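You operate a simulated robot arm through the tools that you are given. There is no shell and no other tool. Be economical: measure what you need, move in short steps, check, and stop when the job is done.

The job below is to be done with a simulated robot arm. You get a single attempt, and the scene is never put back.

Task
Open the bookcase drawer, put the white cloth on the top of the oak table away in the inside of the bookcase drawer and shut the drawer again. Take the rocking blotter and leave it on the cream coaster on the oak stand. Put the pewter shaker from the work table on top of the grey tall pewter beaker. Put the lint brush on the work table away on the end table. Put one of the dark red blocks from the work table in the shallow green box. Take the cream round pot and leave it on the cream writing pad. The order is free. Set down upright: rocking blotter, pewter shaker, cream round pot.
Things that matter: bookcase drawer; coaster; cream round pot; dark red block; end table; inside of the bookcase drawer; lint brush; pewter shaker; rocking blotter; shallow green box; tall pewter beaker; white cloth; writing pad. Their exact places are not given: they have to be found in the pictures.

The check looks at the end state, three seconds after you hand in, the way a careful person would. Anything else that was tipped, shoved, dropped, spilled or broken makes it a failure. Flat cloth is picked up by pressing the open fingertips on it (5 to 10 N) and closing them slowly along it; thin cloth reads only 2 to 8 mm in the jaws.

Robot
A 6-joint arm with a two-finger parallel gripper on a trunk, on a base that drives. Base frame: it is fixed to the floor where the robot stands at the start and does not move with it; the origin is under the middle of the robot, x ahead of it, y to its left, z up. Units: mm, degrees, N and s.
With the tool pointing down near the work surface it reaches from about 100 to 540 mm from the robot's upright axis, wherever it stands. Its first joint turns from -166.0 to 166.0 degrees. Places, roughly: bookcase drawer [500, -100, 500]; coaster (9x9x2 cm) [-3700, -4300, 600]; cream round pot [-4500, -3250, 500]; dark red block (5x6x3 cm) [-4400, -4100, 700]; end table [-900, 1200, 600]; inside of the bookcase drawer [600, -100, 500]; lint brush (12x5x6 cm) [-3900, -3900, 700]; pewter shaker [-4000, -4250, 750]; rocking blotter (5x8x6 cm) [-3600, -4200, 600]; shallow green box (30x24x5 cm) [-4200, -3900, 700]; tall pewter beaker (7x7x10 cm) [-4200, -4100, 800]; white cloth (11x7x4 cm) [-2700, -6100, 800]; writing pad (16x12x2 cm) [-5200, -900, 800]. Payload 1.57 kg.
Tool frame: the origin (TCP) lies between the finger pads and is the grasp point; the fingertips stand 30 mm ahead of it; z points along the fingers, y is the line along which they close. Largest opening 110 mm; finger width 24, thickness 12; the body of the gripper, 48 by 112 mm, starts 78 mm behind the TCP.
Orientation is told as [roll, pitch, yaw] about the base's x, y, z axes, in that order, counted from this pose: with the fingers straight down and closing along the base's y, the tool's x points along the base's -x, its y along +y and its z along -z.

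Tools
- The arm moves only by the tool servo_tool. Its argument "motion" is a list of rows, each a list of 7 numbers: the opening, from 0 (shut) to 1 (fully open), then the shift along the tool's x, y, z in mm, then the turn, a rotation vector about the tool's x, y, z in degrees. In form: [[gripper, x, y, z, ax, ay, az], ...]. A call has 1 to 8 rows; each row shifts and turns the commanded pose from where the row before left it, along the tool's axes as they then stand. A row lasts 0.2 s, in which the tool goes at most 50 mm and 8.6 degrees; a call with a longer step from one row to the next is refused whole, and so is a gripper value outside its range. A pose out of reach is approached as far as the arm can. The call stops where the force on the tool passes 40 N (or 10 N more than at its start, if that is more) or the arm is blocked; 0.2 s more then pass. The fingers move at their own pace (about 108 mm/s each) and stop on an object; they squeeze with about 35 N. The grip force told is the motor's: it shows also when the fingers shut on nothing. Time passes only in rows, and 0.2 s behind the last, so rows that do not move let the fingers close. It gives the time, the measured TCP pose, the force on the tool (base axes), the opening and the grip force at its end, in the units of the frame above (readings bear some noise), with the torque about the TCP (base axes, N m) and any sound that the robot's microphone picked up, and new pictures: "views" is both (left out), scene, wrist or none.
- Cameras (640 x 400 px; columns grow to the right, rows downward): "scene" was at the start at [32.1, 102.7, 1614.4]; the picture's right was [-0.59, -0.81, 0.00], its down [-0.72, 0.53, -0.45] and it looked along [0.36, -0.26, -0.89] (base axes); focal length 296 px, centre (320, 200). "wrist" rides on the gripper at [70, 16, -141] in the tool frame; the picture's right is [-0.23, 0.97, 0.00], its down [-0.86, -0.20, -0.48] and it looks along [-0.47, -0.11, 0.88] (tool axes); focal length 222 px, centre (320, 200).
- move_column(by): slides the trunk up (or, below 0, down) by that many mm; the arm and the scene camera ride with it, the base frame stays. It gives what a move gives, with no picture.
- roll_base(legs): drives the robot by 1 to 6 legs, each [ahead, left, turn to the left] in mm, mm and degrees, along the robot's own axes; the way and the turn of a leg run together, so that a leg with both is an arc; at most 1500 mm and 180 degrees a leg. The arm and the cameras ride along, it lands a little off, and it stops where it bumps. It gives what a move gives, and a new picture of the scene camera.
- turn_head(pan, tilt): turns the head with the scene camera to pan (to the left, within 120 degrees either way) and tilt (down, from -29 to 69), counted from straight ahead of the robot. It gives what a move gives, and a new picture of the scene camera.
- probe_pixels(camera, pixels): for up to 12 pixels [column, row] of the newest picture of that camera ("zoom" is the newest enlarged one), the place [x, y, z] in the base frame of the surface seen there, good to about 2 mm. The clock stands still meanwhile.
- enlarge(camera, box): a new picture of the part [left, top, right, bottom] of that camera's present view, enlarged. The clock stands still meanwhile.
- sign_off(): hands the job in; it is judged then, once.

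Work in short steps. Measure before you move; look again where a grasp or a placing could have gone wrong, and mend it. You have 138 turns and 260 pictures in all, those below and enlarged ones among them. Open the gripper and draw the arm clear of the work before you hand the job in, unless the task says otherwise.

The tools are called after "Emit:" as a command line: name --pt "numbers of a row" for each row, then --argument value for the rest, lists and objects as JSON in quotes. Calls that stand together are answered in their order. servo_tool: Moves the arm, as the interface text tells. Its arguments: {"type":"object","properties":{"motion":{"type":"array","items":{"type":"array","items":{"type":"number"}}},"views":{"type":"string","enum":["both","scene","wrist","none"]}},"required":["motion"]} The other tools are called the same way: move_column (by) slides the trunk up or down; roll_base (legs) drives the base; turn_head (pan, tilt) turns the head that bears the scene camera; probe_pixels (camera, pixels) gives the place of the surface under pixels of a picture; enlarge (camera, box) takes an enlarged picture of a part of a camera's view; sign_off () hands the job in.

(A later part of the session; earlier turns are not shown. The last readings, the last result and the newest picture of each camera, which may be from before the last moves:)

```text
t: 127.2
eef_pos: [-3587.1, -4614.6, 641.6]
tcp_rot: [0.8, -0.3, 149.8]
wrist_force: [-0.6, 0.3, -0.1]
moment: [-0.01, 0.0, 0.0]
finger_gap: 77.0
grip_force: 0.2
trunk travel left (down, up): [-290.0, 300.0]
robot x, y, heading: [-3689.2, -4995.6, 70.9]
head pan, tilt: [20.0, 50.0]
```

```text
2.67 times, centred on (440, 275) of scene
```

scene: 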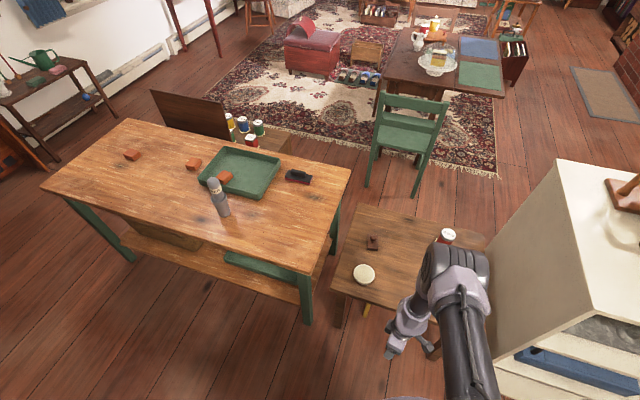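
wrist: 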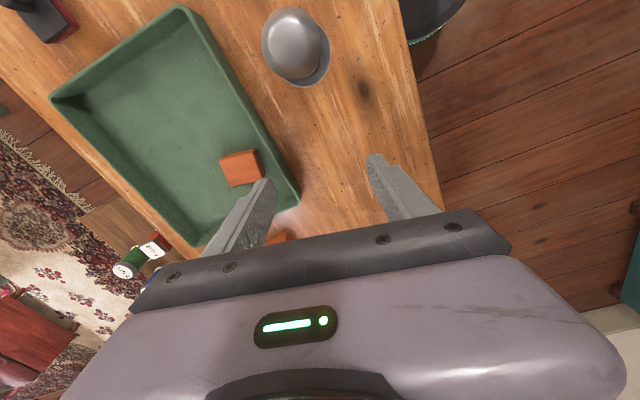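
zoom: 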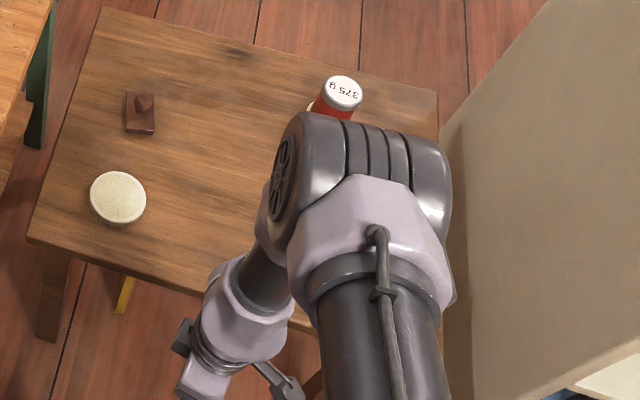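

Emit:
probe_pixels --camera "zoom" --pixels '[[118, 198], [92, 198], [145, 200], [120, 220], [143, 100], [128, 118], [152, 118], [130, 96], [32, 235], [200, 290], [45, 325], [100, 15]]'

Emit:
enlarge --camera "scene" --box '[340, 220, 404, 290]'

```text
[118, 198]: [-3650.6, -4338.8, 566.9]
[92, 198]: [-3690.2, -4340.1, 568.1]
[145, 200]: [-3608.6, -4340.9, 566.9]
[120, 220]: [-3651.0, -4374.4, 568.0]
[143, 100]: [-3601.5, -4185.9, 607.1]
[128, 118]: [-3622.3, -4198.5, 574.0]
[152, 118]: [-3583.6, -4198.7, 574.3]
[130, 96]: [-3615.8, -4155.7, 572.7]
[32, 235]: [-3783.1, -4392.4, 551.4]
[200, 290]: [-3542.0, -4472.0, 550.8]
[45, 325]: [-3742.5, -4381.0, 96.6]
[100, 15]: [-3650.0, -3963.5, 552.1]
```

```text
5.71 times, centred on (372, 255) of scene
```

zoom: 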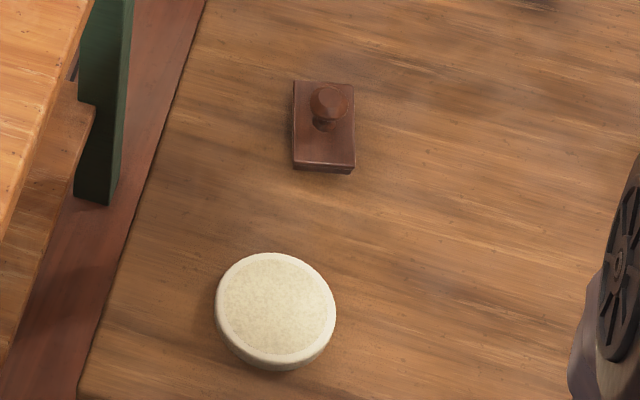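

Emit:
probe_pixels --camera "zoom" --pixels '[[297, 88], [350, 90], [351, 160], [298, 158], [328, 100], [330, 118], [324, 125], [325, 145], [313, 103], [344, 103]]'

```text
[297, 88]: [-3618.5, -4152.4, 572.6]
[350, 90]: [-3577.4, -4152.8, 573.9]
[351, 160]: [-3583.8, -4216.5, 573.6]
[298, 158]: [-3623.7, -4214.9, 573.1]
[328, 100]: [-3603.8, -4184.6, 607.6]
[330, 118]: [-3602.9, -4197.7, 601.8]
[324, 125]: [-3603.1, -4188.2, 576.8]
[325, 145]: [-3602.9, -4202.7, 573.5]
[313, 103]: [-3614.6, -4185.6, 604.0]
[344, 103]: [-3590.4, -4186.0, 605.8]
```

Blotter base centre (-3601,-4184), long axis ≈85°; coaster centre (-3650,-4339) with top z 567. I'll turn the tool 65° so the jaws close across the blotter's short side.

Emit:
servo_tool --pt "0.75 0 0 -8 0 0 8.15" --pt "0.75 0 0 -8 0 0 8.15" --pt "0.75 0 0 -8 0 0 8.15" --pt "0.75 0 0 -8 0 0 8.15" --pt "0.75 0 0 0 0 0 8.15" --pt "0.75 0 0 0 0 0 8.15" --pt "0.75 0 0 0 0 0 8.15" --pt "0.75 0 0 0 0 0 8.15" --views "none"

```text
t: 129.0
eef_pos: [-3586.8, -4613.4, 671.4]
tcp_rot: [0.6, 0.3, 84.6]
wrist_force: [0.2, -0.1, 0.2]
moment: [0.02, -0.02, 0.02]
finger_gap: 82.4
grip_force: 0.0
out of reach, approached as far as the arm can: row 2
trunk travel left (down, up): [-290.0, 300.0]
robot x, y, heading: [-3687.6, -4994.8, 70.9]
head pan, tilt: [20.0, 50.0]
```

Emit:
roll_base --legs '[[302, 124, 0]]'

Emit:
enlarge --camera "wrist" --box '[0, 0, 640, 400]'

```text
t: 131.1
eef_pos: [-3605.4, -4288.2, 672.9]
tcp_rot: [0.6, 0.4, 84.8]
wrist_force: [-0.3, 0.4, 0.5]
moment: [-0.01, 0.0, -0.02]
finger_gap: 82.4
grip_force: 0.1
trunk travel left (down, up): [-290.0, 300.0]
robot x, y, heading: [-3705.1, -4670.4, 71.1]
head pan, tilt: [20.0, 50.0]
```

scene: 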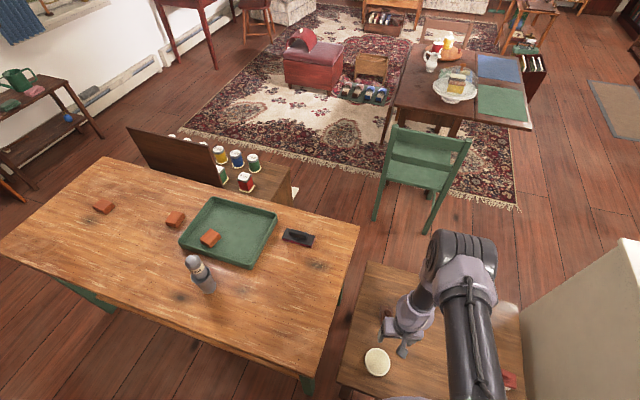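

```text
1.00 times, centred on (320, 200) of wrist (not enlarged: the box is as wide or as high as the picture)
```

zoom: 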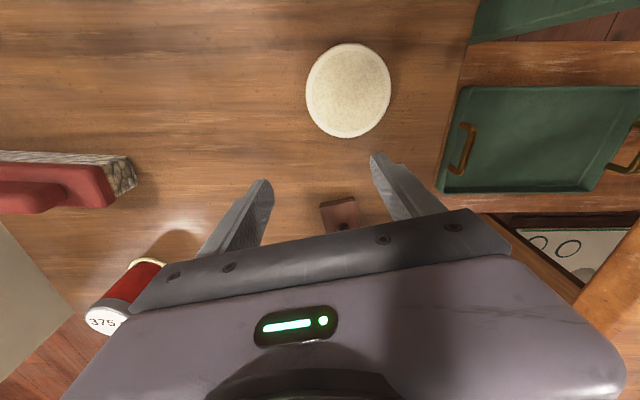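

Emit:
servo_tool --pt "0.75 -35 1.7 0 0 0 0" --pt "0.75 -35 1.7 0 0 0 0" --pt "0.75 -34 1.6 0 0 0 0" --pt "0.75 0 0 20 0 0 0" --pt "0.75 0 0 20 0 0 0" --pt "0.75 0 0 0 0 0 0" --views "wrist"

Emit:
probe_pixels --camera "wrist" --pixels '[[318, 165], [300, 150], [335, 150], [265, 190], [385, 170]]'

```text
t: 132.5
eef_pos: [-3601.7, -4184.4, 630.8]
tcp_rot: [0.6, 0.3, 84.9]
wrist_force: [0.4, 0.0, -0.7]
moment: [-0.04, 0.01, 0.0]
finger_gap: 82.6
grip_force: 0.1
out of reach, approached as far as the arm can: row 1, 2, 3
trunk travel left (down, up): [-290.0, 300.0]
robot x, y, heading: [-3704.8, -4667.8, 70.9]
head pan, tilt: [20.0, 50.0]
```

wrist: 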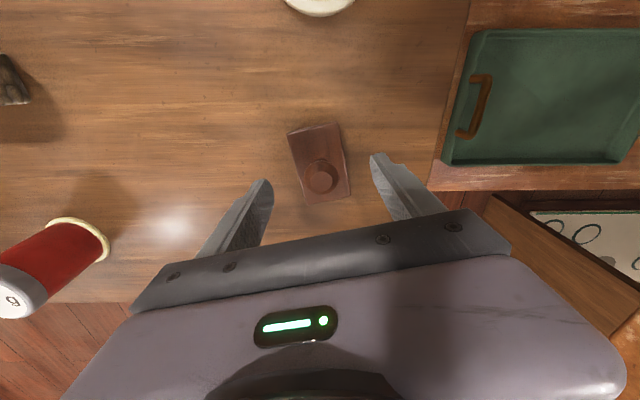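

```text
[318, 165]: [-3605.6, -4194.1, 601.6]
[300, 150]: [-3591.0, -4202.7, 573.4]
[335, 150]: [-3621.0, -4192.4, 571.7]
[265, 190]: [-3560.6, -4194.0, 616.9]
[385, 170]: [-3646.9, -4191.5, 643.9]
```

Emit:
servo_tool --pt "0.75 0 0 15 0 0 0" --pt "0.75 0 0 15 0 0 0" --pt "0.75 0 0 14 0 0 0" --pt "0.75 0 0 0 0 0 0" --pt "0.45 0 0 0 0 0 0" --pt "0 0 0 0 0 0 0" --pt "0 0 0 0 0 0 0" --pt "0 0 0 0 0 0 0" --views "wrist"

```text
t: 134.3
eef_pos: [-3603.2, -4188.5, 594.2]
tcp_rot: [0.6, 0.3, 84.8]
wrist_force: [-0.1, -0.4, 0.6]
moment: [0.0, -0.01, -0.01]
finger_gap: 47.4
grip_force: 35.3
out of reach, approached as far as the arm can: row 3
trunk travel left (down, up): [-290.0, 300.0]
robot x, y, heading: [-3703.6, -4666.9, 70.9]
head pan, tilt: [20.0, 50.0]
```

wrist: 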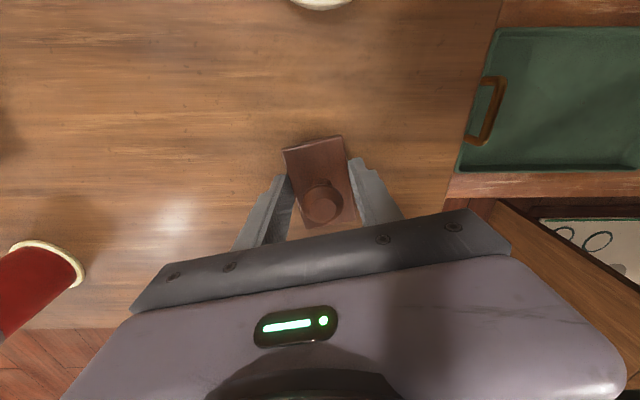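

Gripped at 47 mm. I'll lift 30 mm, move over the coaster, and lower.

Emit:
servo_tool --pt "0 0 0 -15 0 0 0" --pt "0 0 0 -18 0 0 0" --pt "0 39.2 8.5 0 0 0 0" --pt "0 39.2 8.5 0 0 0 0" --pt "0 39.2 8.5 0 0 0 0" --pt "0 39.1 8.5 0 0 0 0" --pt "0 0 0 0 0 0 0" --views "both"

Emit:
enlarge --camera "scene" --box '[340, 300, 468, 380]'

```text
t: 135.9
eef_pos: [-3649.8, -4343.3, 627.4]
tcp_rot: [0.6, 0.3, 84.8]
wrist_force: [-0.5, 0.2, -1.7]
moment: [0.01, 0.02, 0.0]
finger_gap: 47.2
grip_force: 34.7
out of reach, approached as far as the arm can: row 5
trunk travel left (down, up): [-290.0, 300.0]
robot x, y, heading: [-3705.3, -4671.0, 70.9]
head pan, tilt: [20.0, 50.0]
```

scene: 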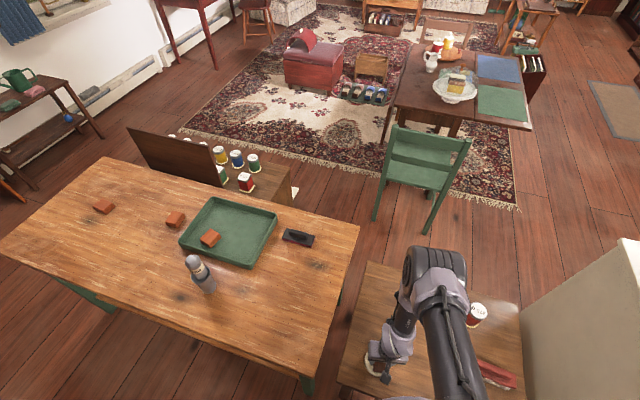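
wrist: 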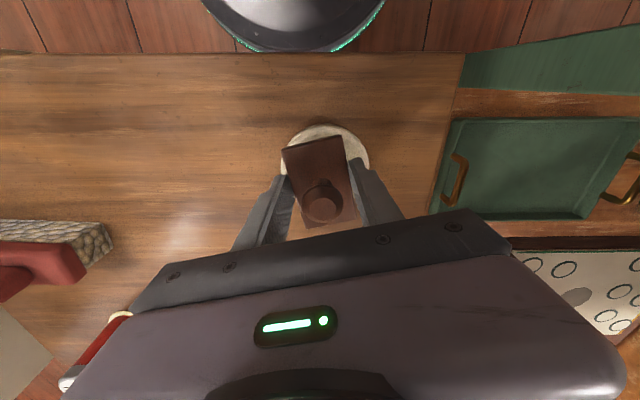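

```text
5.00 times, centred on (404, 340) of scene
```

zoom: 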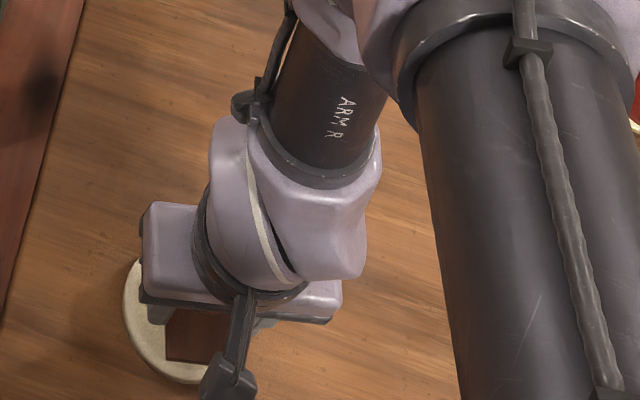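

Emit:
servo_tool --pt "0 0 0 6 0 0 0" --pt "0 0 0 5 0 0 0" --pt "0 0 0 3 0 0 0" --pt "0 0 0 2 0 0 0" --pt "0 0 0 0 0 0 0" --views "wrist"

```text
t: 137.1
eef_pos: [-3650.6, -4341.9, 612.2]
tcp_rot: [0.6, 0.3, 84.8]
wrist_force: [-0.2, 0.4, -1.4]
moment: [0.0, -0.03, -0.01]
finger_gap: 47.1
grip_force: 35.2
trunk travel left (down, up): [-290.0, 300.0]
robot x, y, heading: [-3703.8, -4665.8, 70.8]
head pan, tilt: [20.0, 50.0]
```

wrist: 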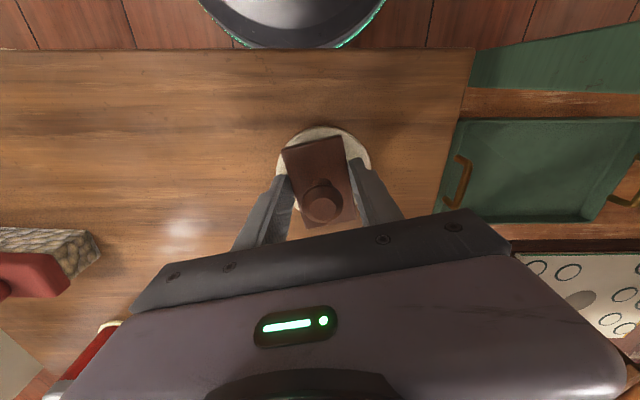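

Emit:
servo_tool --pt "0 0 0 1.5 0 0 0" --pt "0 0 0 1.5 0 0 0" --pt "0 0 0 0 0 0 0" --views "none"

```text
t: 137.9
eef_pos: [-3650.2, -4342.3, 609.9]
tcp_rot: [0.6, 0.2, 84.7]
wrist_force: [-0.5, 0.4, 17.9]
moment: [0.15, 0.04, 0.01]
finger_gap: 47.2
grip_force: 35.0
trunk travel left (down, up): [-290.0, 300.0]
robot x, y, heading: [-3704.3, -4665.5, 70.9]
head pan, tilt: [20.0, 50.0]
```

Contact with the coaster at 18 N. Releasing and rising.

Emit:
servo_tool --pt "0 0 0 -0.5 0 0 0" --pt "0.55 0 0 0 0 0 0" --pt "0.7 0 0 0 0 0 0" --pt "0.75 0 0 -25 0 0 0" --pt "0.75 0 0 -25 0 0 0" --pt "0.75 0 0 -25 0 0 0" --pt "0.75 0 0 0 0 0 0" --views "wrist"

Emit:
enlarge --camera "scene" --box '[340, 320, 420, 370]'

```text
t: 139.5
eef_pos: [-3649.4, -4342.3, 684.4]
tcp_rot: [0.6, 0.3, 84.7]
wrist_force: [-0.8, -0.3, -0.2]
moment: [-0.01, 0.02, -0.02]
finger_gap: 82.8
grip_force: 0.1
trunk travel left (down, up): [-290.0, 300.0]
robot x, y, heading: [-3705.9, -4665.9, 70.9]
head pan, tilt: [20.0, 50.0]
```

wrist: 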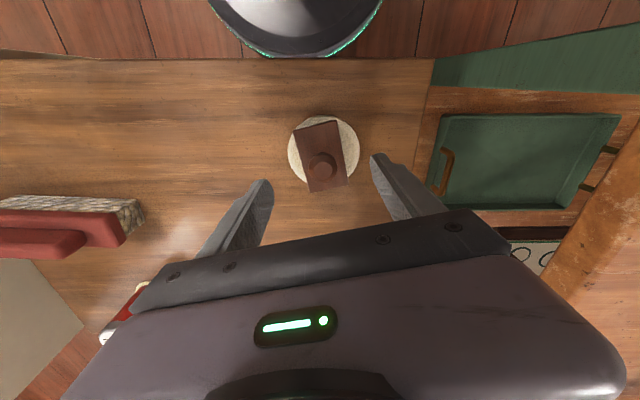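

```text
8.00 times, centred on (380, 345) of scene
```

zoom: 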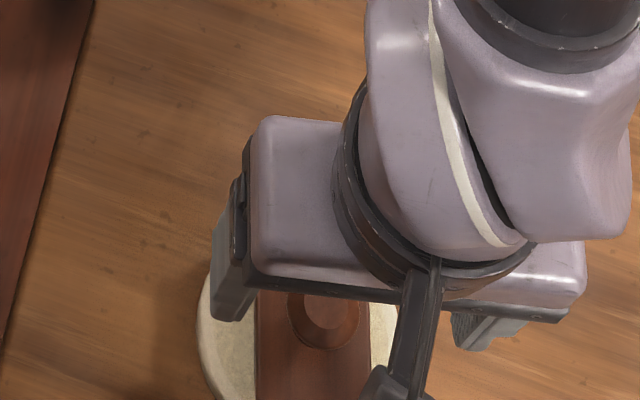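

The blotter rests on the coaster. Next the cloth: I'll back off, turn south, drive toward the oak table at about (-2650,-6100), and look.

Emit:
roll_base --legs '[[-330, 0, 0], [0, 0, -165], [0, 1180, 0]]'

Emit:
turn_head --pan 0 --tilt 40

```text
t: 152.5
eef_pos: [-2752.1, -5249.4, 684.7]
tcp_rot: [0.7, 0.2, -72.8]
wrist_force: [-0.5, 0.0, 0.0]
moment: [-0.02, -0.04, 0.0]
finger_gap: 82.6
grip_force: 0.0
trunk travel left (down, up): [-290.0, 300.0]
robot x, y, heading: [-2824.0, -4922.8, -86.9]
head pan, tilt: [20.0, 50.0]
stopped in leg 3: the robot was blocked; the commanded pose is now the measured one
```

scene: 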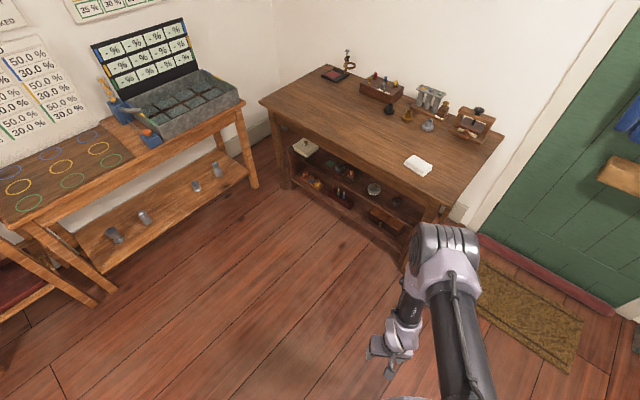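

```text
t: 153.4
eef_pos: [-2751.3, -5249.9, 684.3]
tcp_rot: [0.6, 0.3, -72.6]
wrist_force: [0.2, 0.4, -0.3]
moment: [0.02, -0.02, -0.01]
finger_gap: 82.5
grip_force: 0.0
trunk travel left (down, up): [-290.0, 300.0]
robot x, y, heading: [-2825.5, -4924.7, -86.4]
head pan, tilt: [0.0, 40.0]
```

scene: 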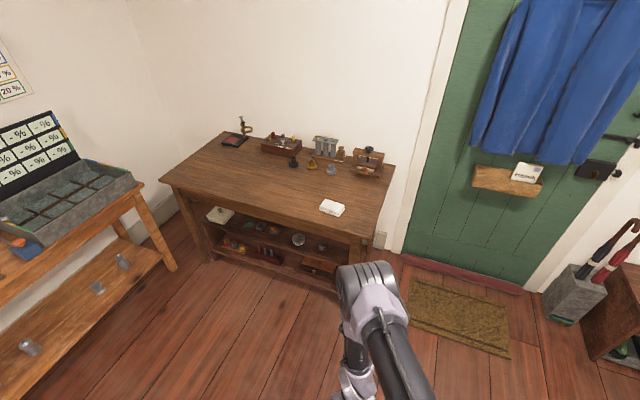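

The base was blocked, probably brushing the white cabinet's back. I'll move away from it southward, then check the cabinet and measure the cloth.

Emit:
probe_pixels --camera "scene" --pixels '[[332, 207], [320, 205], [344, 209], [332, 201], [331, 213], [162, 180], [368, 238], [390, 165], [222, 134], [331, 170], [355, 290], [360, 160]]'

Emit:
roll_base --legs '[[180, 0, 0]]'

Emit:
turn_head --pan 110 --tilt 40

```text
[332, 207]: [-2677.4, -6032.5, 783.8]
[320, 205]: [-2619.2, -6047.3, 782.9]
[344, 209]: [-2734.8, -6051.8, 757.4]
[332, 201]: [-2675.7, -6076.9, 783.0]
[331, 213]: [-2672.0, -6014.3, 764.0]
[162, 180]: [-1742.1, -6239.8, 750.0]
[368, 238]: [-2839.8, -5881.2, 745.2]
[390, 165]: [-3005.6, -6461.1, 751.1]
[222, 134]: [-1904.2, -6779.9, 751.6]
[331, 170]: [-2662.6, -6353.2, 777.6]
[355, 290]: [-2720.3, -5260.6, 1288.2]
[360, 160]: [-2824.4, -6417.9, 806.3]
```

```text
t: 154.9
eef_pos: [-2741.3, -5426.5, 684.4]
tcp_rot: [0.6, 0.4, -72.5]
wrist_force: [0.2, -0.3, 0.6]
moment: [0.01, 0.0, 0.0]
finger_gap: 82.4
grip_force: 0.0
trunk travel left (down, up): [-290.0, 300.0]
robot x, y, heading: [-2815.1, -5103.9, -86.3]
head pan, tilt: [0.0, 40.0]
```

scene: 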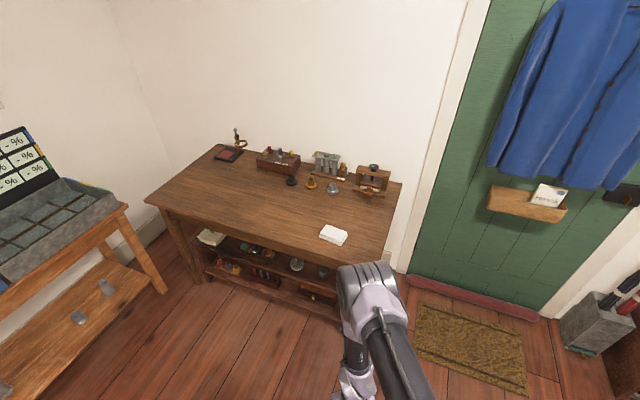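

```text
t: 156.8
eef_pos: [-2740.7, -5425.5, 685.2]
tcp_rot: [0.6, 0.3, -72.6]
wrist_force: [0.5, 0.7, -0.8]
moment: [0.0, -0.02, 0.01]
finger_gap: 82.6
grip_force: 0.1
trunk travel left (down, up): [-290.0, 300.0]
robot x, y, heading: [-2817.6, -5103.8, -86.9]
head pan, tilt: [110.0, 40.0]
```

scene: 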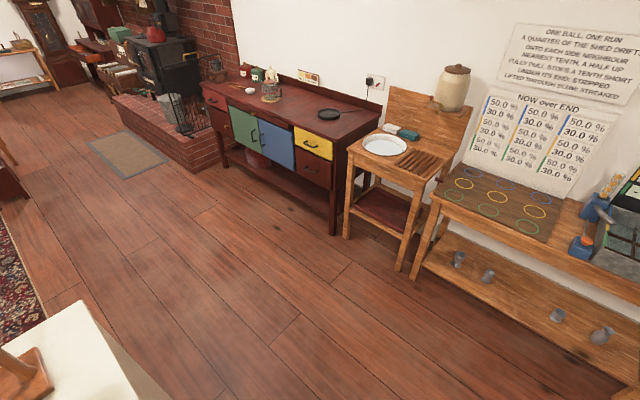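

The cloth is a folded pad (top z 783 on a 750 table) near (-2677,-6050). I'll raise the trunk and drive to face it.

Emit:
move_column --by 220

Emit:
roll_base --legs '[[0, 0, -21.3], [0, 428, 0], [480, 0, 0]]'

Emit:
turn_head --pan 0 --tilt 60

```text
t: 159.1
eef_pos: [-2740.9, -5427.6, 904.3]
tcp_rot: [0.5, 0.3, -72.6]
wrist_force: [-0.4, 0.0, -0.3]
moment: [-0.01, -0.02, 0.0]
finger_gap: 82.4
grip_force: 0.0
trunk travel left (down, up): [-510.0, 80.0]
robot x, y, heading: [-2813.6, -5104.2, -86.9]
head pan, tilt: [110.0, 40.0]
```

```text
t: 165.3
eef_pos: [-2605.0, -6021.6, 905.7]
tcp_rot: [0.6, 0.2, -94.2]
wrist_force: [-0.1, 0.3, -0.7]
moment: [0.02, -0.02, 0.0]
finger_gap: 82.3
grip_force: 0.0
trunk travel left (down, up): [-510.0, 80.0]
robot x, y, heading: [-2554.0, -5693.7, -108.2]
head pan, tilt: [110.0, 40.0]
```

scene: 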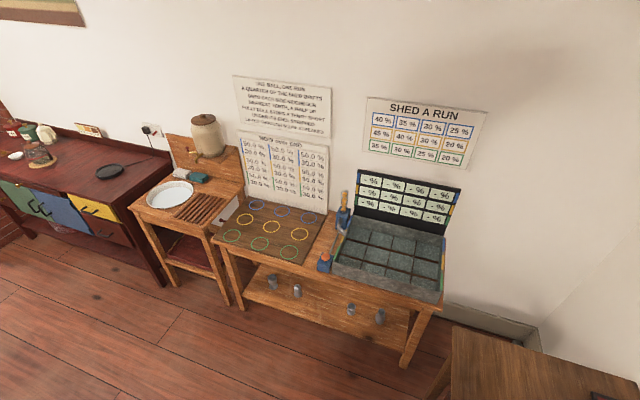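

```text
t: 167.2
eef_pos: [-2604.2, -6023.9, 903.9]
tcp_rot: [0.7, 0.3, -94.2]
wrist_force: [-0.3, 0.3, 0.6]
moment: [0.01, 0.01, -0.02]
finger_gap: 82.3
grip_force: 0.1
trunk travel left (down, up): [-510.0, 80.0]
robot x, y, heading: [-2553.2, -5698.3, -108.0]
head pan, tilt: [0.0, 60.0]
```

scene: 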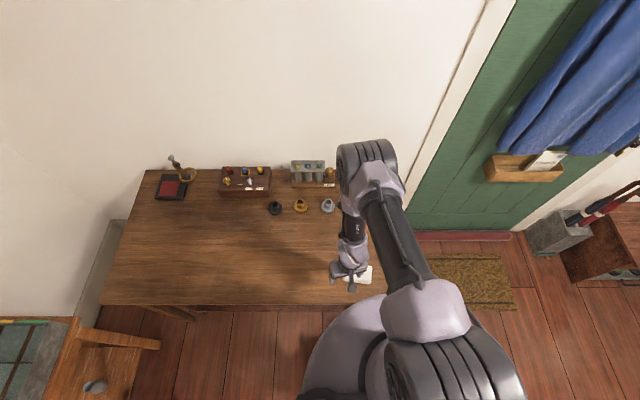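

The cloth is partly hidden at (362,274). I'll look closely with both cameras.

Emit:
enlarge --camera "wrist" --box '[0, 0, 640, 400]'

Emit:
enlarge --camera "scene" --box '[310, 245, 406, 305]'

```text
1.00 times, centred on (320, 200) of wrist (not enlarged: the box is as wide or as high as the picture)
```

zoom: 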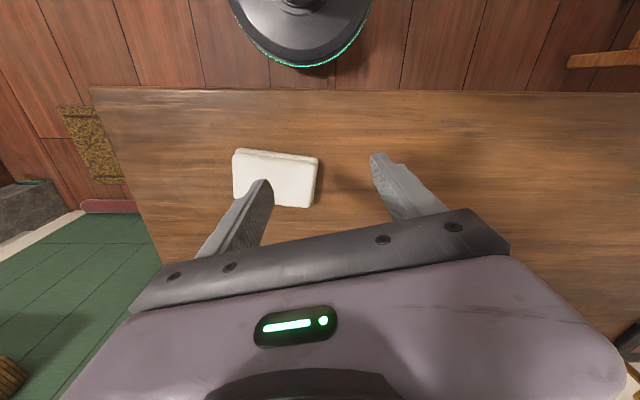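

```text
6.67 times, centred on (358, 275) of scene
```

zoom: 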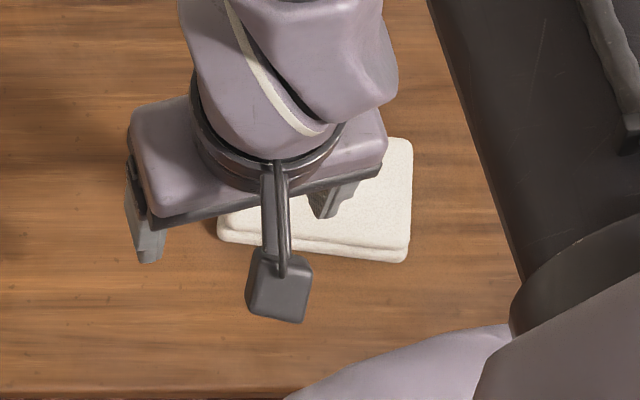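

Emit:
probe_pixels --camera "wrist" --pixels '[[236, 153], [316, 161], [310, 200], [236, 182], [280, 160], [280, 185], [275, 152], [340, 180]]'

Emit:
probe_pixels --camera "zoom" --pixels '[[405, 145], [405, 235], [225, 225], [350, 230], [400, 258], [225, 238]]'

```text
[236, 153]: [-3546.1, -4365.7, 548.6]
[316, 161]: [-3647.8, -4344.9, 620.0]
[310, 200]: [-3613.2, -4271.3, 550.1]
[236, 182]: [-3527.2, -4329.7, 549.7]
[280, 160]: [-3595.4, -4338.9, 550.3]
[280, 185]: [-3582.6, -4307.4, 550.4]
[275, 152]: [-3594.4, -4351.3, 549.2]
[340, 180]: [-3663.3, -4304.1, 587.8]
```

```text
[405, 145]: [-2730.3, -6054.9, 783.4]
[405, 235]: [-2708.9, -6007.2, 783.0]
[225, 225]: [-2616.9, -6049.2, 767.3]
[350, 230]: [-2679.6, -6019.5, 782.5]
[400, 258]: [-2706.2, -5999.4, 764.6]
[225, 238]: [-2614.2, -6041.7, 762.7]
```

The cloth pad's centre is ≈(-2674,-6057), long axis at −22°. I'll rotate the tool by 69° so the jaws close across its 70 mm side.

Emit:
servo_tool --pt "0.9 0 0 0 0 0 -8.6" --pt "0.9 0 0 0 0 0 -8.6" --pt "0.9 0 0 0 0 0 -8.6" --pt "0.9 0 0 0 0 0 -8.6" --pt "0.9 0 0 0 0 0 -8.6" --pt "0.9 0 0 0 0 0 -8.6" --pt "0.9 0 0 0 0 0 -8.6" --pt "0.9 0 0 0 0 0 -8.6" --views "none"

Emit:
servo_tool --pt "0.9 25 -29 0 0 0 -1.4" --pt "0.9 25.5 -29.6 0 0 0 0" --pt "0.9 0 0 25 0 0 0" --pt "0.9 0 0 25 0 0 0" --pt "0.9 0 0 0 0 0 0" --views "wrist"

Emit:
probe_pixels --camera "wrist" --pixels '[[320, 120], [320, 160], [320, 190], [290, 150], [350, 150], [270, 190], [380, 165]]'

```text
t: 169.0
eef_pos: [-2603.9, -6022.2, 903.8]
tcp_rot: [0.5, -0.4, -25.2]
wrist_force: [0.1, 0.2, 0.1]
moment: [-0.01, -0.05, 0.0]
finger_gap: 99.0
grip_force: 0.0
trunk travel left (down, up): [-510.0, 80.0]
robot x, y, heading: [-2555.1, -5697.4, -108.0]
head pan, tilt: [0.0, 60.0]
```

```text
t: 170.2
eef_pos: [-2672.9, -6054.5, 853.9]
tcp_rot: [0.5, -0.5, -24.0]
wrist_force: [0.2, 1.0, 0.6]
moment: [-0.01, 0.02, 0.03]
finger_gap: 99.0
grip_force: 0.0
trunk travel left (down, up): [-510.0, 80.0]
robot x, y, heading: [-2552.9, -5697.0, -108.0]
head pan, tilt: [0.0, 60.0]
```

wrist: 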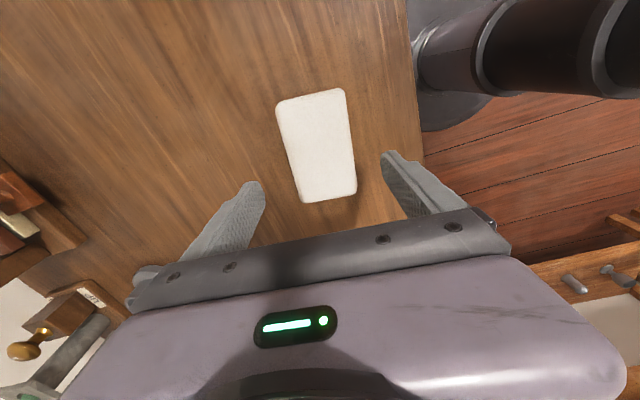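

```text
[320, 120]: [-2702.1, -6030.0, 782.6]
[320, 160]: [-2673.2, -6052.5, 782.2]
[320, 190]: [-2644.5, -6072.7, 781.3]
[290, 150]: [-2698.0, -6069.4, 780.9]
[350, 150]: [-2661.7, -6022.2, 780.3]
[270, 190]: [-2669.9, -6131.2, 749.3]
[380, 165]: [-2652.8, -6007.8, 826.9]
```

Centering slightly, then descending to fingertips just above the table and closing.

Emit:
servo_tool --pt "0.9 9 4 0 0 0 0" --pt "0.9 0 0 25 0 0 0" --pt "0.9 0 0 25 0 0 0" --pt "0.9 0 0 18.5 0 0 0" --pt "0.9 0 0 0 0 0 0" --pt "0.5 0 0 0 0 0 0" --pt "0 0 0 0 0 0 0" --pt "0 0 0 0 0 0 0" --views "wrist"

```text
t: 172.0
eef_pos: [-2678.2, -6047.1, 804.1]
tcp_rot: [0.3, -0.8, -24.0]
wrist_force: [-0.2, 0.2, 0.1]
moment: [0.0, -0.01, -0.02]
finger_gap: 66.9
grip_force: 34.8
out of reach, approached as far as the arm can: row 3, 4
trunk travel left (down, up): [-510.0, 80.0]
robot x, y, heading: [-2554.8, -5697.9, -108.2]
head pan, tilt: [0.0, 60.0]
```

wrist: 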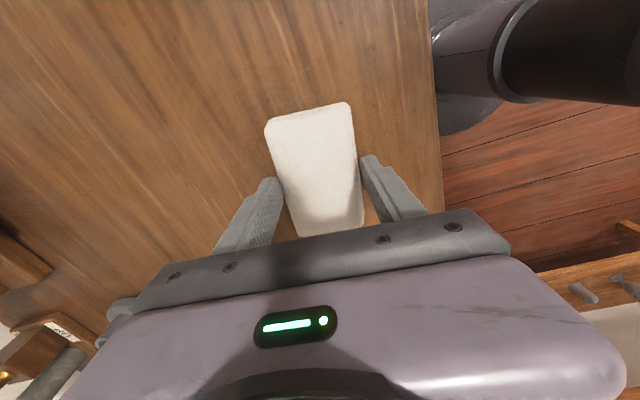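

It only reached z 804, gripping the top 9 mm. I'll reopen and lower the trunk 18 mm for a deeper grip.

Emit:
servo_tool --pt "0.9 0 0 0 0 0 0" --pt "0.9 0 0 0 0 0 0" --pt "0.9 0 0 0 0 0 0" --views "none"

Emit:
move_column --by -18

Emit:
servo_tool --pt "0.9 0 0 0 0 0 0" --pt "0.6 0 0 0 0 0 0" --pt "0 0 0 0 0 0 0" --pt "0 0 0 0 0 0 0" --pt "0 0 0 0 0 0 0" --views "none"

Emit:
move_column --by 80

Emit:
enlarge --camera "scene" --box '[310, 225, 422, 295]'

```text
t: 172.8
eef_pos: [-2678.7, -6048.7, 803.3]
tcp_rot: [0.3, -0.8, -24.0]
wrist_force: [0.7, 0.1, 0.4]
moment: [0.0, 0.0, -0.04]
finger_gap: 99.0
grip_force: 0.0
trunk travel left (down, up): [-510.0, 80.0]
robot x, y, heading: [-2553.3, -5695.2, -108.3]
head pan, tilt: [0.0, 60.0]
```

```text
t: 173.4
eef_pos: [-2678.3, -6047.0, 787.4]
tcp_rot: [0.3, -0.8, -24.0]
wrist_force: [0.2, 0.0, -0.2]
moment: [0.01, -0.02, -0.01]
finger_gap: 98.7
grip_force: 0.0
trunk travel left (down, up): [-492.0, 98.0]
robot x, y, heading: [-2557.3, -5694.3, -107.9]
head pan, tilt: [0.0, 60.0]
```

```text
t: 174.6
eef_pos: [-2679.0, -6047.6, 786.7]
tcp_rot: [0.3, -0.7, -24.0]
wrist_force: [-1.1, 0.1, 0.6]
moment: [-0.04, 0.03, -0.03]
finger_gap: 66.8
grip_force: 35.0
trunk travel left (down, up): [-492.0, 98.0]
robot x, y, heading: [-2553.1, -5693.6, -108.2]
head pan, tilt: [0.0, 60.0]
```

```text
t: 175.8
eef_pos: [-2679.0, -6047.8, 865.8]
tcp_rot: [0.3, -0.7, -24.0]
wrist_force: [0.2, -0.2, -0.1]
moment: [-0.01, -0.01, -0.01]
finger_gap: 66.8
grip_force: 35.0
trunk travel left (down, up): [-572.0, 18.0]
robot x, y, heading: [-2555.4, -5695.6, -108.2]
head pan, tilt: [0.0, 60.0]
```

```text
5.71 times, centred on (366, 260) of scene
```

zoom: 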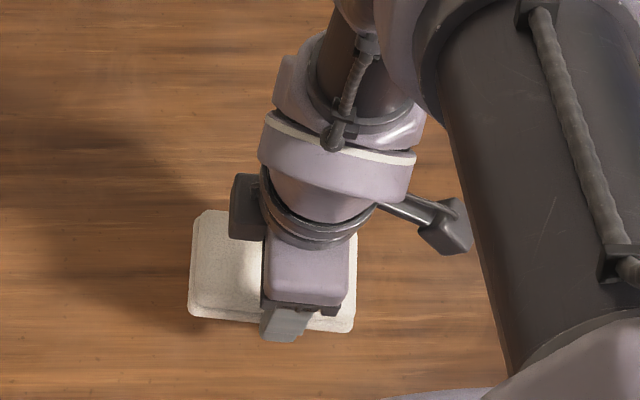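

The cloth is held at 66.8 mm. Driving back toward the bookcase along the known corridor.

Emit:
roll_base --legs '[[-320, 0, 0], [0, 0, -162], [760, -412, 0], [900, 0, 0]]'

```text
t: 193.2
eef_pos: [-1986.4, -3356.2, 865.9]
tcp_rot: [0.3, -0.8, 172.5]
wrist_force: [0.0, -0.7, 0.0]
moment: [-0.01, -0.01, -0.01]
finger_gap: 67.1
grip_force: 34.6
trunk travel left (down, up): [-572.0, 18.0]
robot x, y, heading: [-2006.7, -3730.0, 88.1]
head pan, tilt: [0.0, 60.0]
```

scene: 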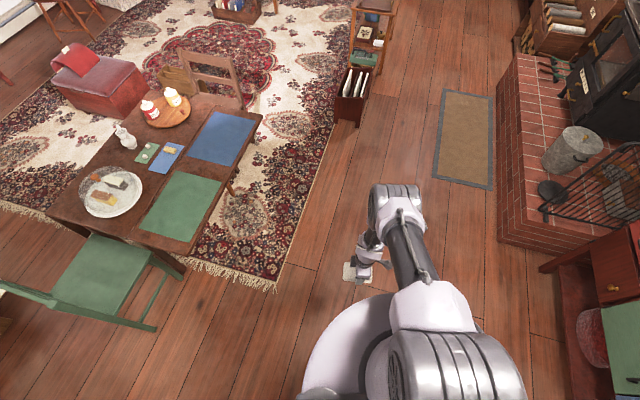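

Emit:
probe_pixels --camera "scene" --pixels '[[500, 62], [500, 230], [440, 92], [337, 115], [355, 40], [380, 20], [520, 40], [360, 60], [390, 60]]'

```text
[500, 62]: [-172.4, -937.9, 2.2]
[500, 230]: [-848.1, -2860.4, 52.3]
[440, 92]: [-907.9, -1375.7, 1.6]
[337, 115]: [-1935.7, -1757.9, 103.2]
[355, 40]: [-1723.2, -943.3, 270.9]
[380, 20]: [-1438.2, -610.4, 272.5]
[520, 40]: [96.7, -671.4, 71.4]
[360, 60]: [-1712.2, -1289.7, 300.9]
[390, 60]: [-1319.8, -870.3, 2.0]
```

Emit:
roll_base --legs '[[1096, -471, 0], [1319, -556, 0], [1212, -360, 0], [0, 0, -106]]'

Emit:
turn_head --pan 0 --tilt 45

```text
t: 216.3
eef_pos: [-127.6, -312.1, 865.8]
tcp_rot: [0.3, -0.8, 64.5]
wrist_force: [-0.2, -0.4, -0.5]
moment: [-0.01, -0.04, 0.01]
finger_gap: 66.7
grip_force: 35.3
trunk travel left (down, up): [-572.0, 18.0]
robot x, y, heading: [-476.2, -175.4, -20.0]
head pan, tilt: [0.0, 60.0]
```

scene: 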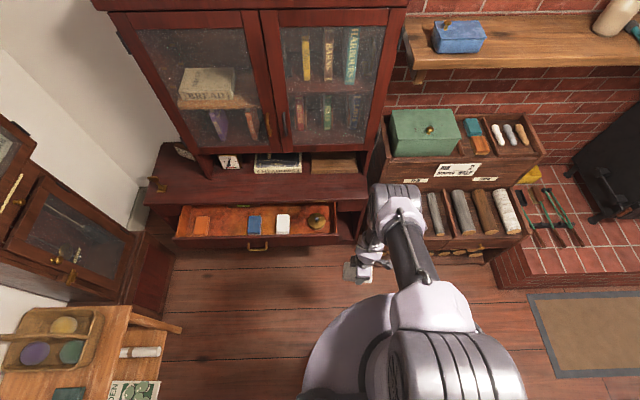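

```text
t: 217.1
eef_pos: [-127.4, -312.7, 866.9]
tcp_rot: [0.3, -0.8, 64.6]
wrist_force: [-0.3, 0.2, 0.4]
moment: [-0.01, -0.02, 0.0]
finger_gap: 66.6
grip_force: 34.9
trunk travel left (down, up): [-572.0, 18.0]
robot x, y, heading: [-473.8, -177.9, -19.7]
head pan, tilt: [0.0, 45.0]
```

scene: 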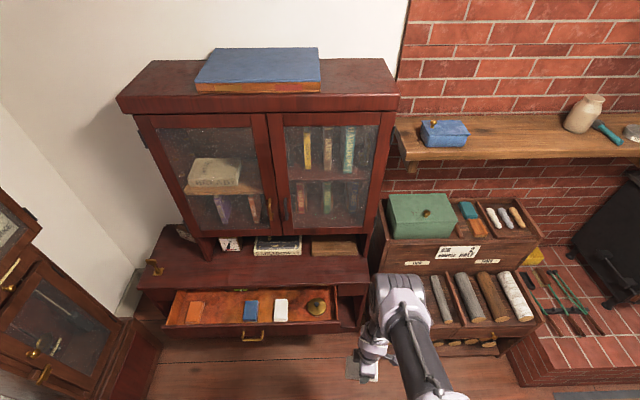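

Emit:
enlarge --camera "scene" --box '[140, 270, 380, 360]'

Emit:
probe_pixels --camera "scene" --pixels '[[195, 312], [222, 308], [228, 322], [250, 310], [280, 310], [316, 307], [253, 332], [180, 295], [330, 292], [332, 317], [170, 325], [265, 295]]'

```text
2.67 times, centred on (260, 315) of scene
```

zoom: 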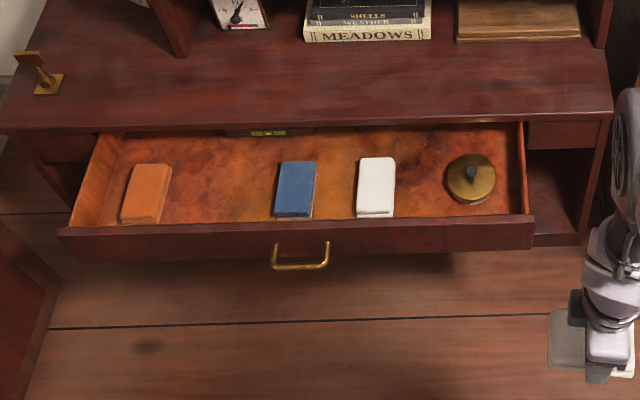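

```text
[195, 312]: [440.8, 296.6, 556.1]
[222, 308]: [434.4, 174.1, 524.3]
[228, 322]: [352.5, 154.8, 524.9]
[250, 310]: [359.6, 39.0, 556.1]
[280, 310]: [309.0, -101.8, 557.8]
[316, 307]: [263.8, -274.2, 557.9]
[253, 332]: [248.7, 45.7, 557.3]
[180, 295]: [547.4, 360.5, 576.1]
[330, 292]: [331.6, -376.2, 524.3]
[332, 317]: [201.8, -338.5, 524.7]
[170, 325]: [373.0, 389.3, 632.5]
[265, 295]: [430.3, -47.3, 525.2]
```

Emit:
probe_pixels --camera "zoom" --pixels '[[220, 135], [220, 150], [220, 200], [220, 215], [222, 219], [222, 224], [222, 230], [222, 240], [180, 215], [165, 180], [130, 200], [276, 200]]'

```text
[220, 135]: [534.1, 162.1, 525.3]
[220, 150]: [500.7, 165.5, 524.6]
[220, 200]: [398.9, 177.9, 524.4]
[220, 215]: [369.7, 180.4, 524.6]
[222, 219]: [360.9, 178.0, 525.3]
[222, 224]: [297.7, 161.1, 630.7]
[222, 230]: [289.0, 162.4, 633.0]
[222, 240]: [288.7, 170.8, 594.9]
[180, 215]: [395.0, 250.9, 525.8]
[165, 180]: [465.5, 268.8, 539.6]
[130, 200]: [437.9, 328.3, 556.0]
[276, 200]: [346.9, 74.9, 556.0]
```

The drawer floor is at z 524 and the front panel top at 632. There's a free gap between the orange and blue blocks, centred near (394,174). I'll raise the tool, lower the trunk, and drive in front of it.

Emit:
servo_tool --pt "0 0 0 -45 0 0 -3.5" --pt "0 0 0 -45 0 0 -3.5" --pt "0 0 0 -45 0 0 0" --pt "0 0 0 -45 0 0 0" --pt "0 0 0 0 0 0 0" --views "none"

Emit:
move_column --by -340

Emit:
roll_base --legs '[[0, 476, 1]]'

```text
t: 218.3
eef_pos: [-127.8, -316.5, 1046.1]
tcp_rot: [0.3, -0.8, 71.5]
wrist_force: [0.1, 0.1, -0.4]
moment: [-0.04, 0.0, 0.0]
finger_gap: 67.2
grip_force: 34.9
trunk travel left (down, up): [-572.0, 18.0]
robot x, y, heading: [-476.6, -181.2, -19.5]
head pan, tilt: [0.0, 45.0]
```

```text
t: 221.6
eef_pos: [-128.3, -316.6, 705.7]
tcp_rot: [0.2, -0.8, 71.5]
wrist_force: [-0.1, 0.0, -0.1]
moment: [0.01, 0.0, 0.0]
finger_gap: 66.8
grip_force: 34.7
trunk travel left (down, up): [-232.0, 358.0]
robot x, y, heading: [-477.8, -176.7, -19.7]
head pan, tilt: [0.0, 45.0]
```

```text
t: 224.4
eef_pos: [29.2, 128.7, 705.5]
tcp_rot: [0.2, -0.8, 72.2]
wrist_force: [-0.7, 0.7, -0.1]
moment: [0.02, -0.02, 0.01]
finger_gap: 66.8
grip_force: 34.9
trunk travel left (down, up): [-232.0, 358.0]
robot x, y, heading: [-321.6, 263.6, -18.8]
head pan, tilt: [0.0, 45.0]
```

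scene: 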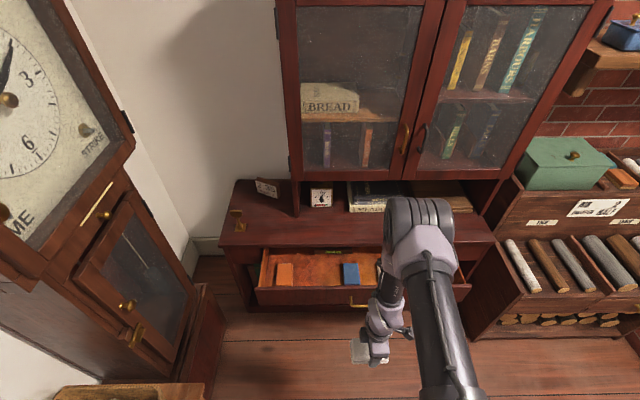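

Emit:
probe_pixels --camera "scene" --pixels '[[224, 320], [205, 380], [195, 283], [322, 272], [350, 273], [290, 274], [320, 262], [320, 284]]'

```text
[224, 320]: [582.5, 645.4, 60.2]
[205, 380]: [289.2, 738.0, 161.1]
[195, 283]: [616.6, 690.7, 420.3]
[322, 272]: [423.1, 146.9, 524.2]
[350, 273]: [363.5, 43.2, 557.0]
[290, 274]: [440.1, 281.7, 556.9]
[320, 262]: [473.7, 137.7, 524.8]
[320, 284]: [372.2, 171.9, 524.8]
```

Clear. Driving ahead 325 mm so the arm is over the drawer.

Emit:
roll_base --legs '[[322, 3, 0]]'

Emit:
turn_head --pan 10 --tilt 60

```text
t: 226.6
eef_pos: [334.2, 30.1, 704.4]
tcp_rot: [0.2, -0.8, 72.5]
wrist_force: [-0.1, 0.0, 0.1]
moment: [0.0, 0.01, 0.01]
finger_gap: 67.0
grip_force: 34.8
trunk travel left (down, up): [-232.0, 358.0]
robot x, y, heading: [-13.1, 164.6, -18.7]
head pan, tilt: [0.0, 45.0]
```

scene: 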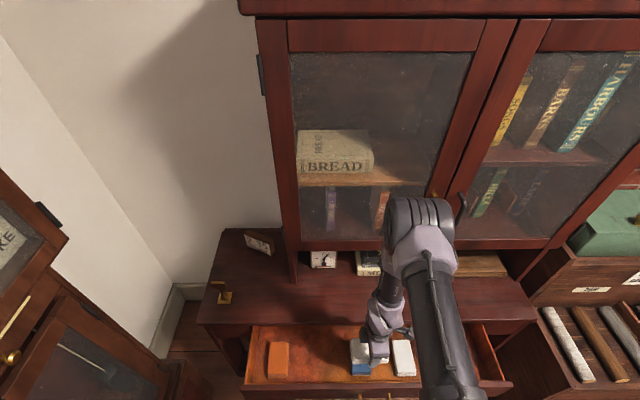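

```text
t: 227.4
eef_pos: [335.2, 30.1, 706.1]
tcp_rot: [0.2, -0.8, 72.5]
wrist_force: [0.3, 0.3, 0.3]
moment: [0.0, -0.03, 0.01]
finger_gap: 66.7
grip_force: 35.3
trunk travel left (down, up): [-232.0, 358.0]
robot x, y, heading: [-13.5, 159.8, -18.7]
head pan, tilt: [10.0, 60.0]
```

scene: 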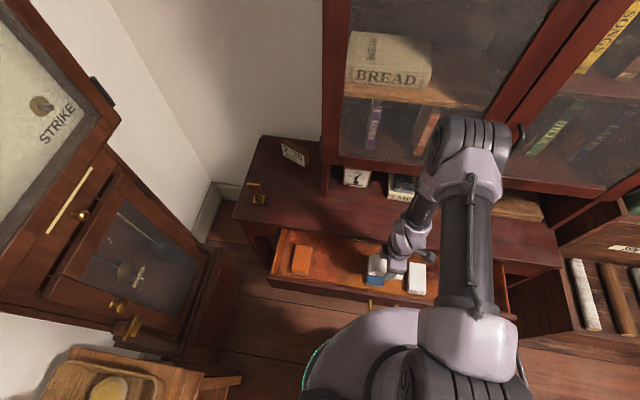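

Emit:
probe_pixels --camera "scene" --pixels '[[341, 265], [312, 262], [316, 262], [365, 270], [369, 266], [341, 285], [341, 250], [345, 292], [290, 232]]'

```text
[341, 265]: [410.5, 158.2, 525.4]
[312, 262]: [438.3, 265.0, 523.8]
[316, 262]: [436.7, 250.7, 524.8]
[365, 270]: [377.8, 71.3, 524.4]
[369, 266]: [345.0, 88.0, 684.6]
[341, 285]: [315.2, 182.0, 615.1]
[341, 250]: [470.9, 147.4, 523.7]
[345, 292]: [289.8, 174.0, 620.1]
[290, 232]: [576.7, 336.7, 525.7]
```

Emit:
servo_tool --pt "0 -38.9 -3.1 0 0 0 0" --pt "0 -38.9 -3.1 0 0 0 0" --pt "0 -38.9 -3.1 0 0 0 1" --pt "0 -38.7 -3.2 0 0 0 0" --pt "0 0 0 35 0 0 0" --pt "0 0 0 35 0 0 0" --pt "0 0 0 0 0 0 0" --views "both"

```text
t: 229.0
eef_pos: [392.0, 170.3, 636.9]
tcp_rot: [0.1, -0.7, 71.5]
wrist_force: [0.1, 0.0, -0.5]
moment: [-0.02, 0.0, 0.01]
finger_gap: 66.6
grip_force: 35.2
out of reach, approached as far as the arm can: row 4
trunk travel left (down, up): [-232.0, 358.0]
robot x, y, heading: [-14.8, 159.0, -18.8]
head pan, tilt: [10.0, 60.0]
```

scene: 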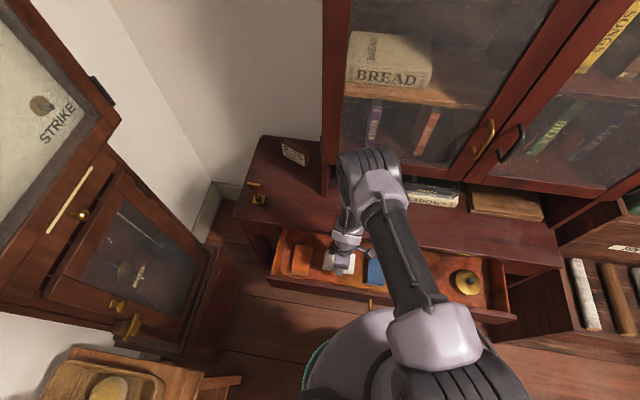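
wrist: 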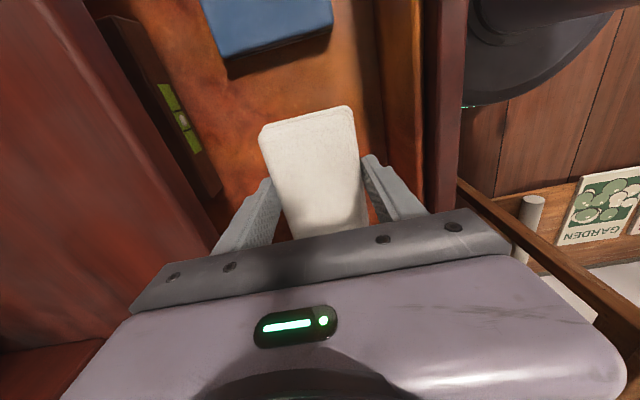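

Emit:
servo_tool --pt "0 0 0 25 0 0 0" --pt "0 0 0 25 0 0 0" --pt "0 0 0 18 0 0 0" --pt "0 0 0 3 0 0 0" --pt "0 0 0 0 0 0 0" --views "wrist"

```text
t: 230.2
eef_pos: [391.9, 171.9, 579.5]
tcp_rot: [0.3, -0.7, 71.5]
wrist_force: [-0.3, -0.5, -0.1]
moment: [-0.01, 0.0, -0.04]
finger_gap: 66.7
grip_force: 35.3
out of reach, approached as far as the arm can: row 1, 2
trunk travel left (down, up): [-232.0, 358.0]
robot x, y, heading: [-13.4, 161.5, -18.9]
head pan, tilt: [10.0, 60.0]
```

wrist: 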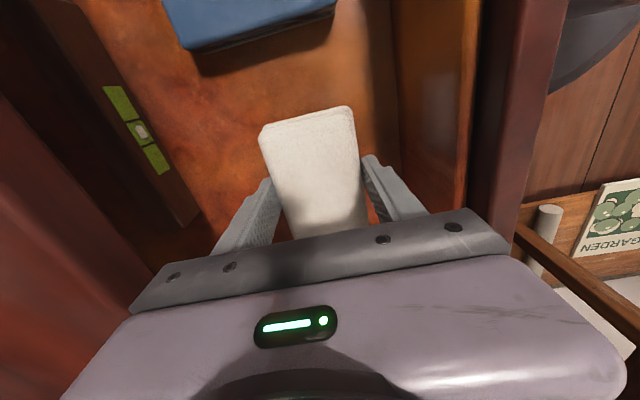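

Still about 19 mm above the floor. I'll lower the last bit with the trunk, which is pure vertical.

Emit:
move_column --by -18

```text
t: 230.8
eef_pos: [392.1, 171.8, 561.5]
tcp_rot: [0.2, -0.8, 71.5]
wrist_force: [-0.3, 0.9, -0.8]
moment: [0.02, 0.0, -0.02]
finger_gap: 66.6
grip_force: 35.0
trunk travel left (down, up): [-214.0, 376.0]
robot x, y, heading: [-14.0, 163.2, -18.8]
head pan, tilt: [10.0, 60.0]
```

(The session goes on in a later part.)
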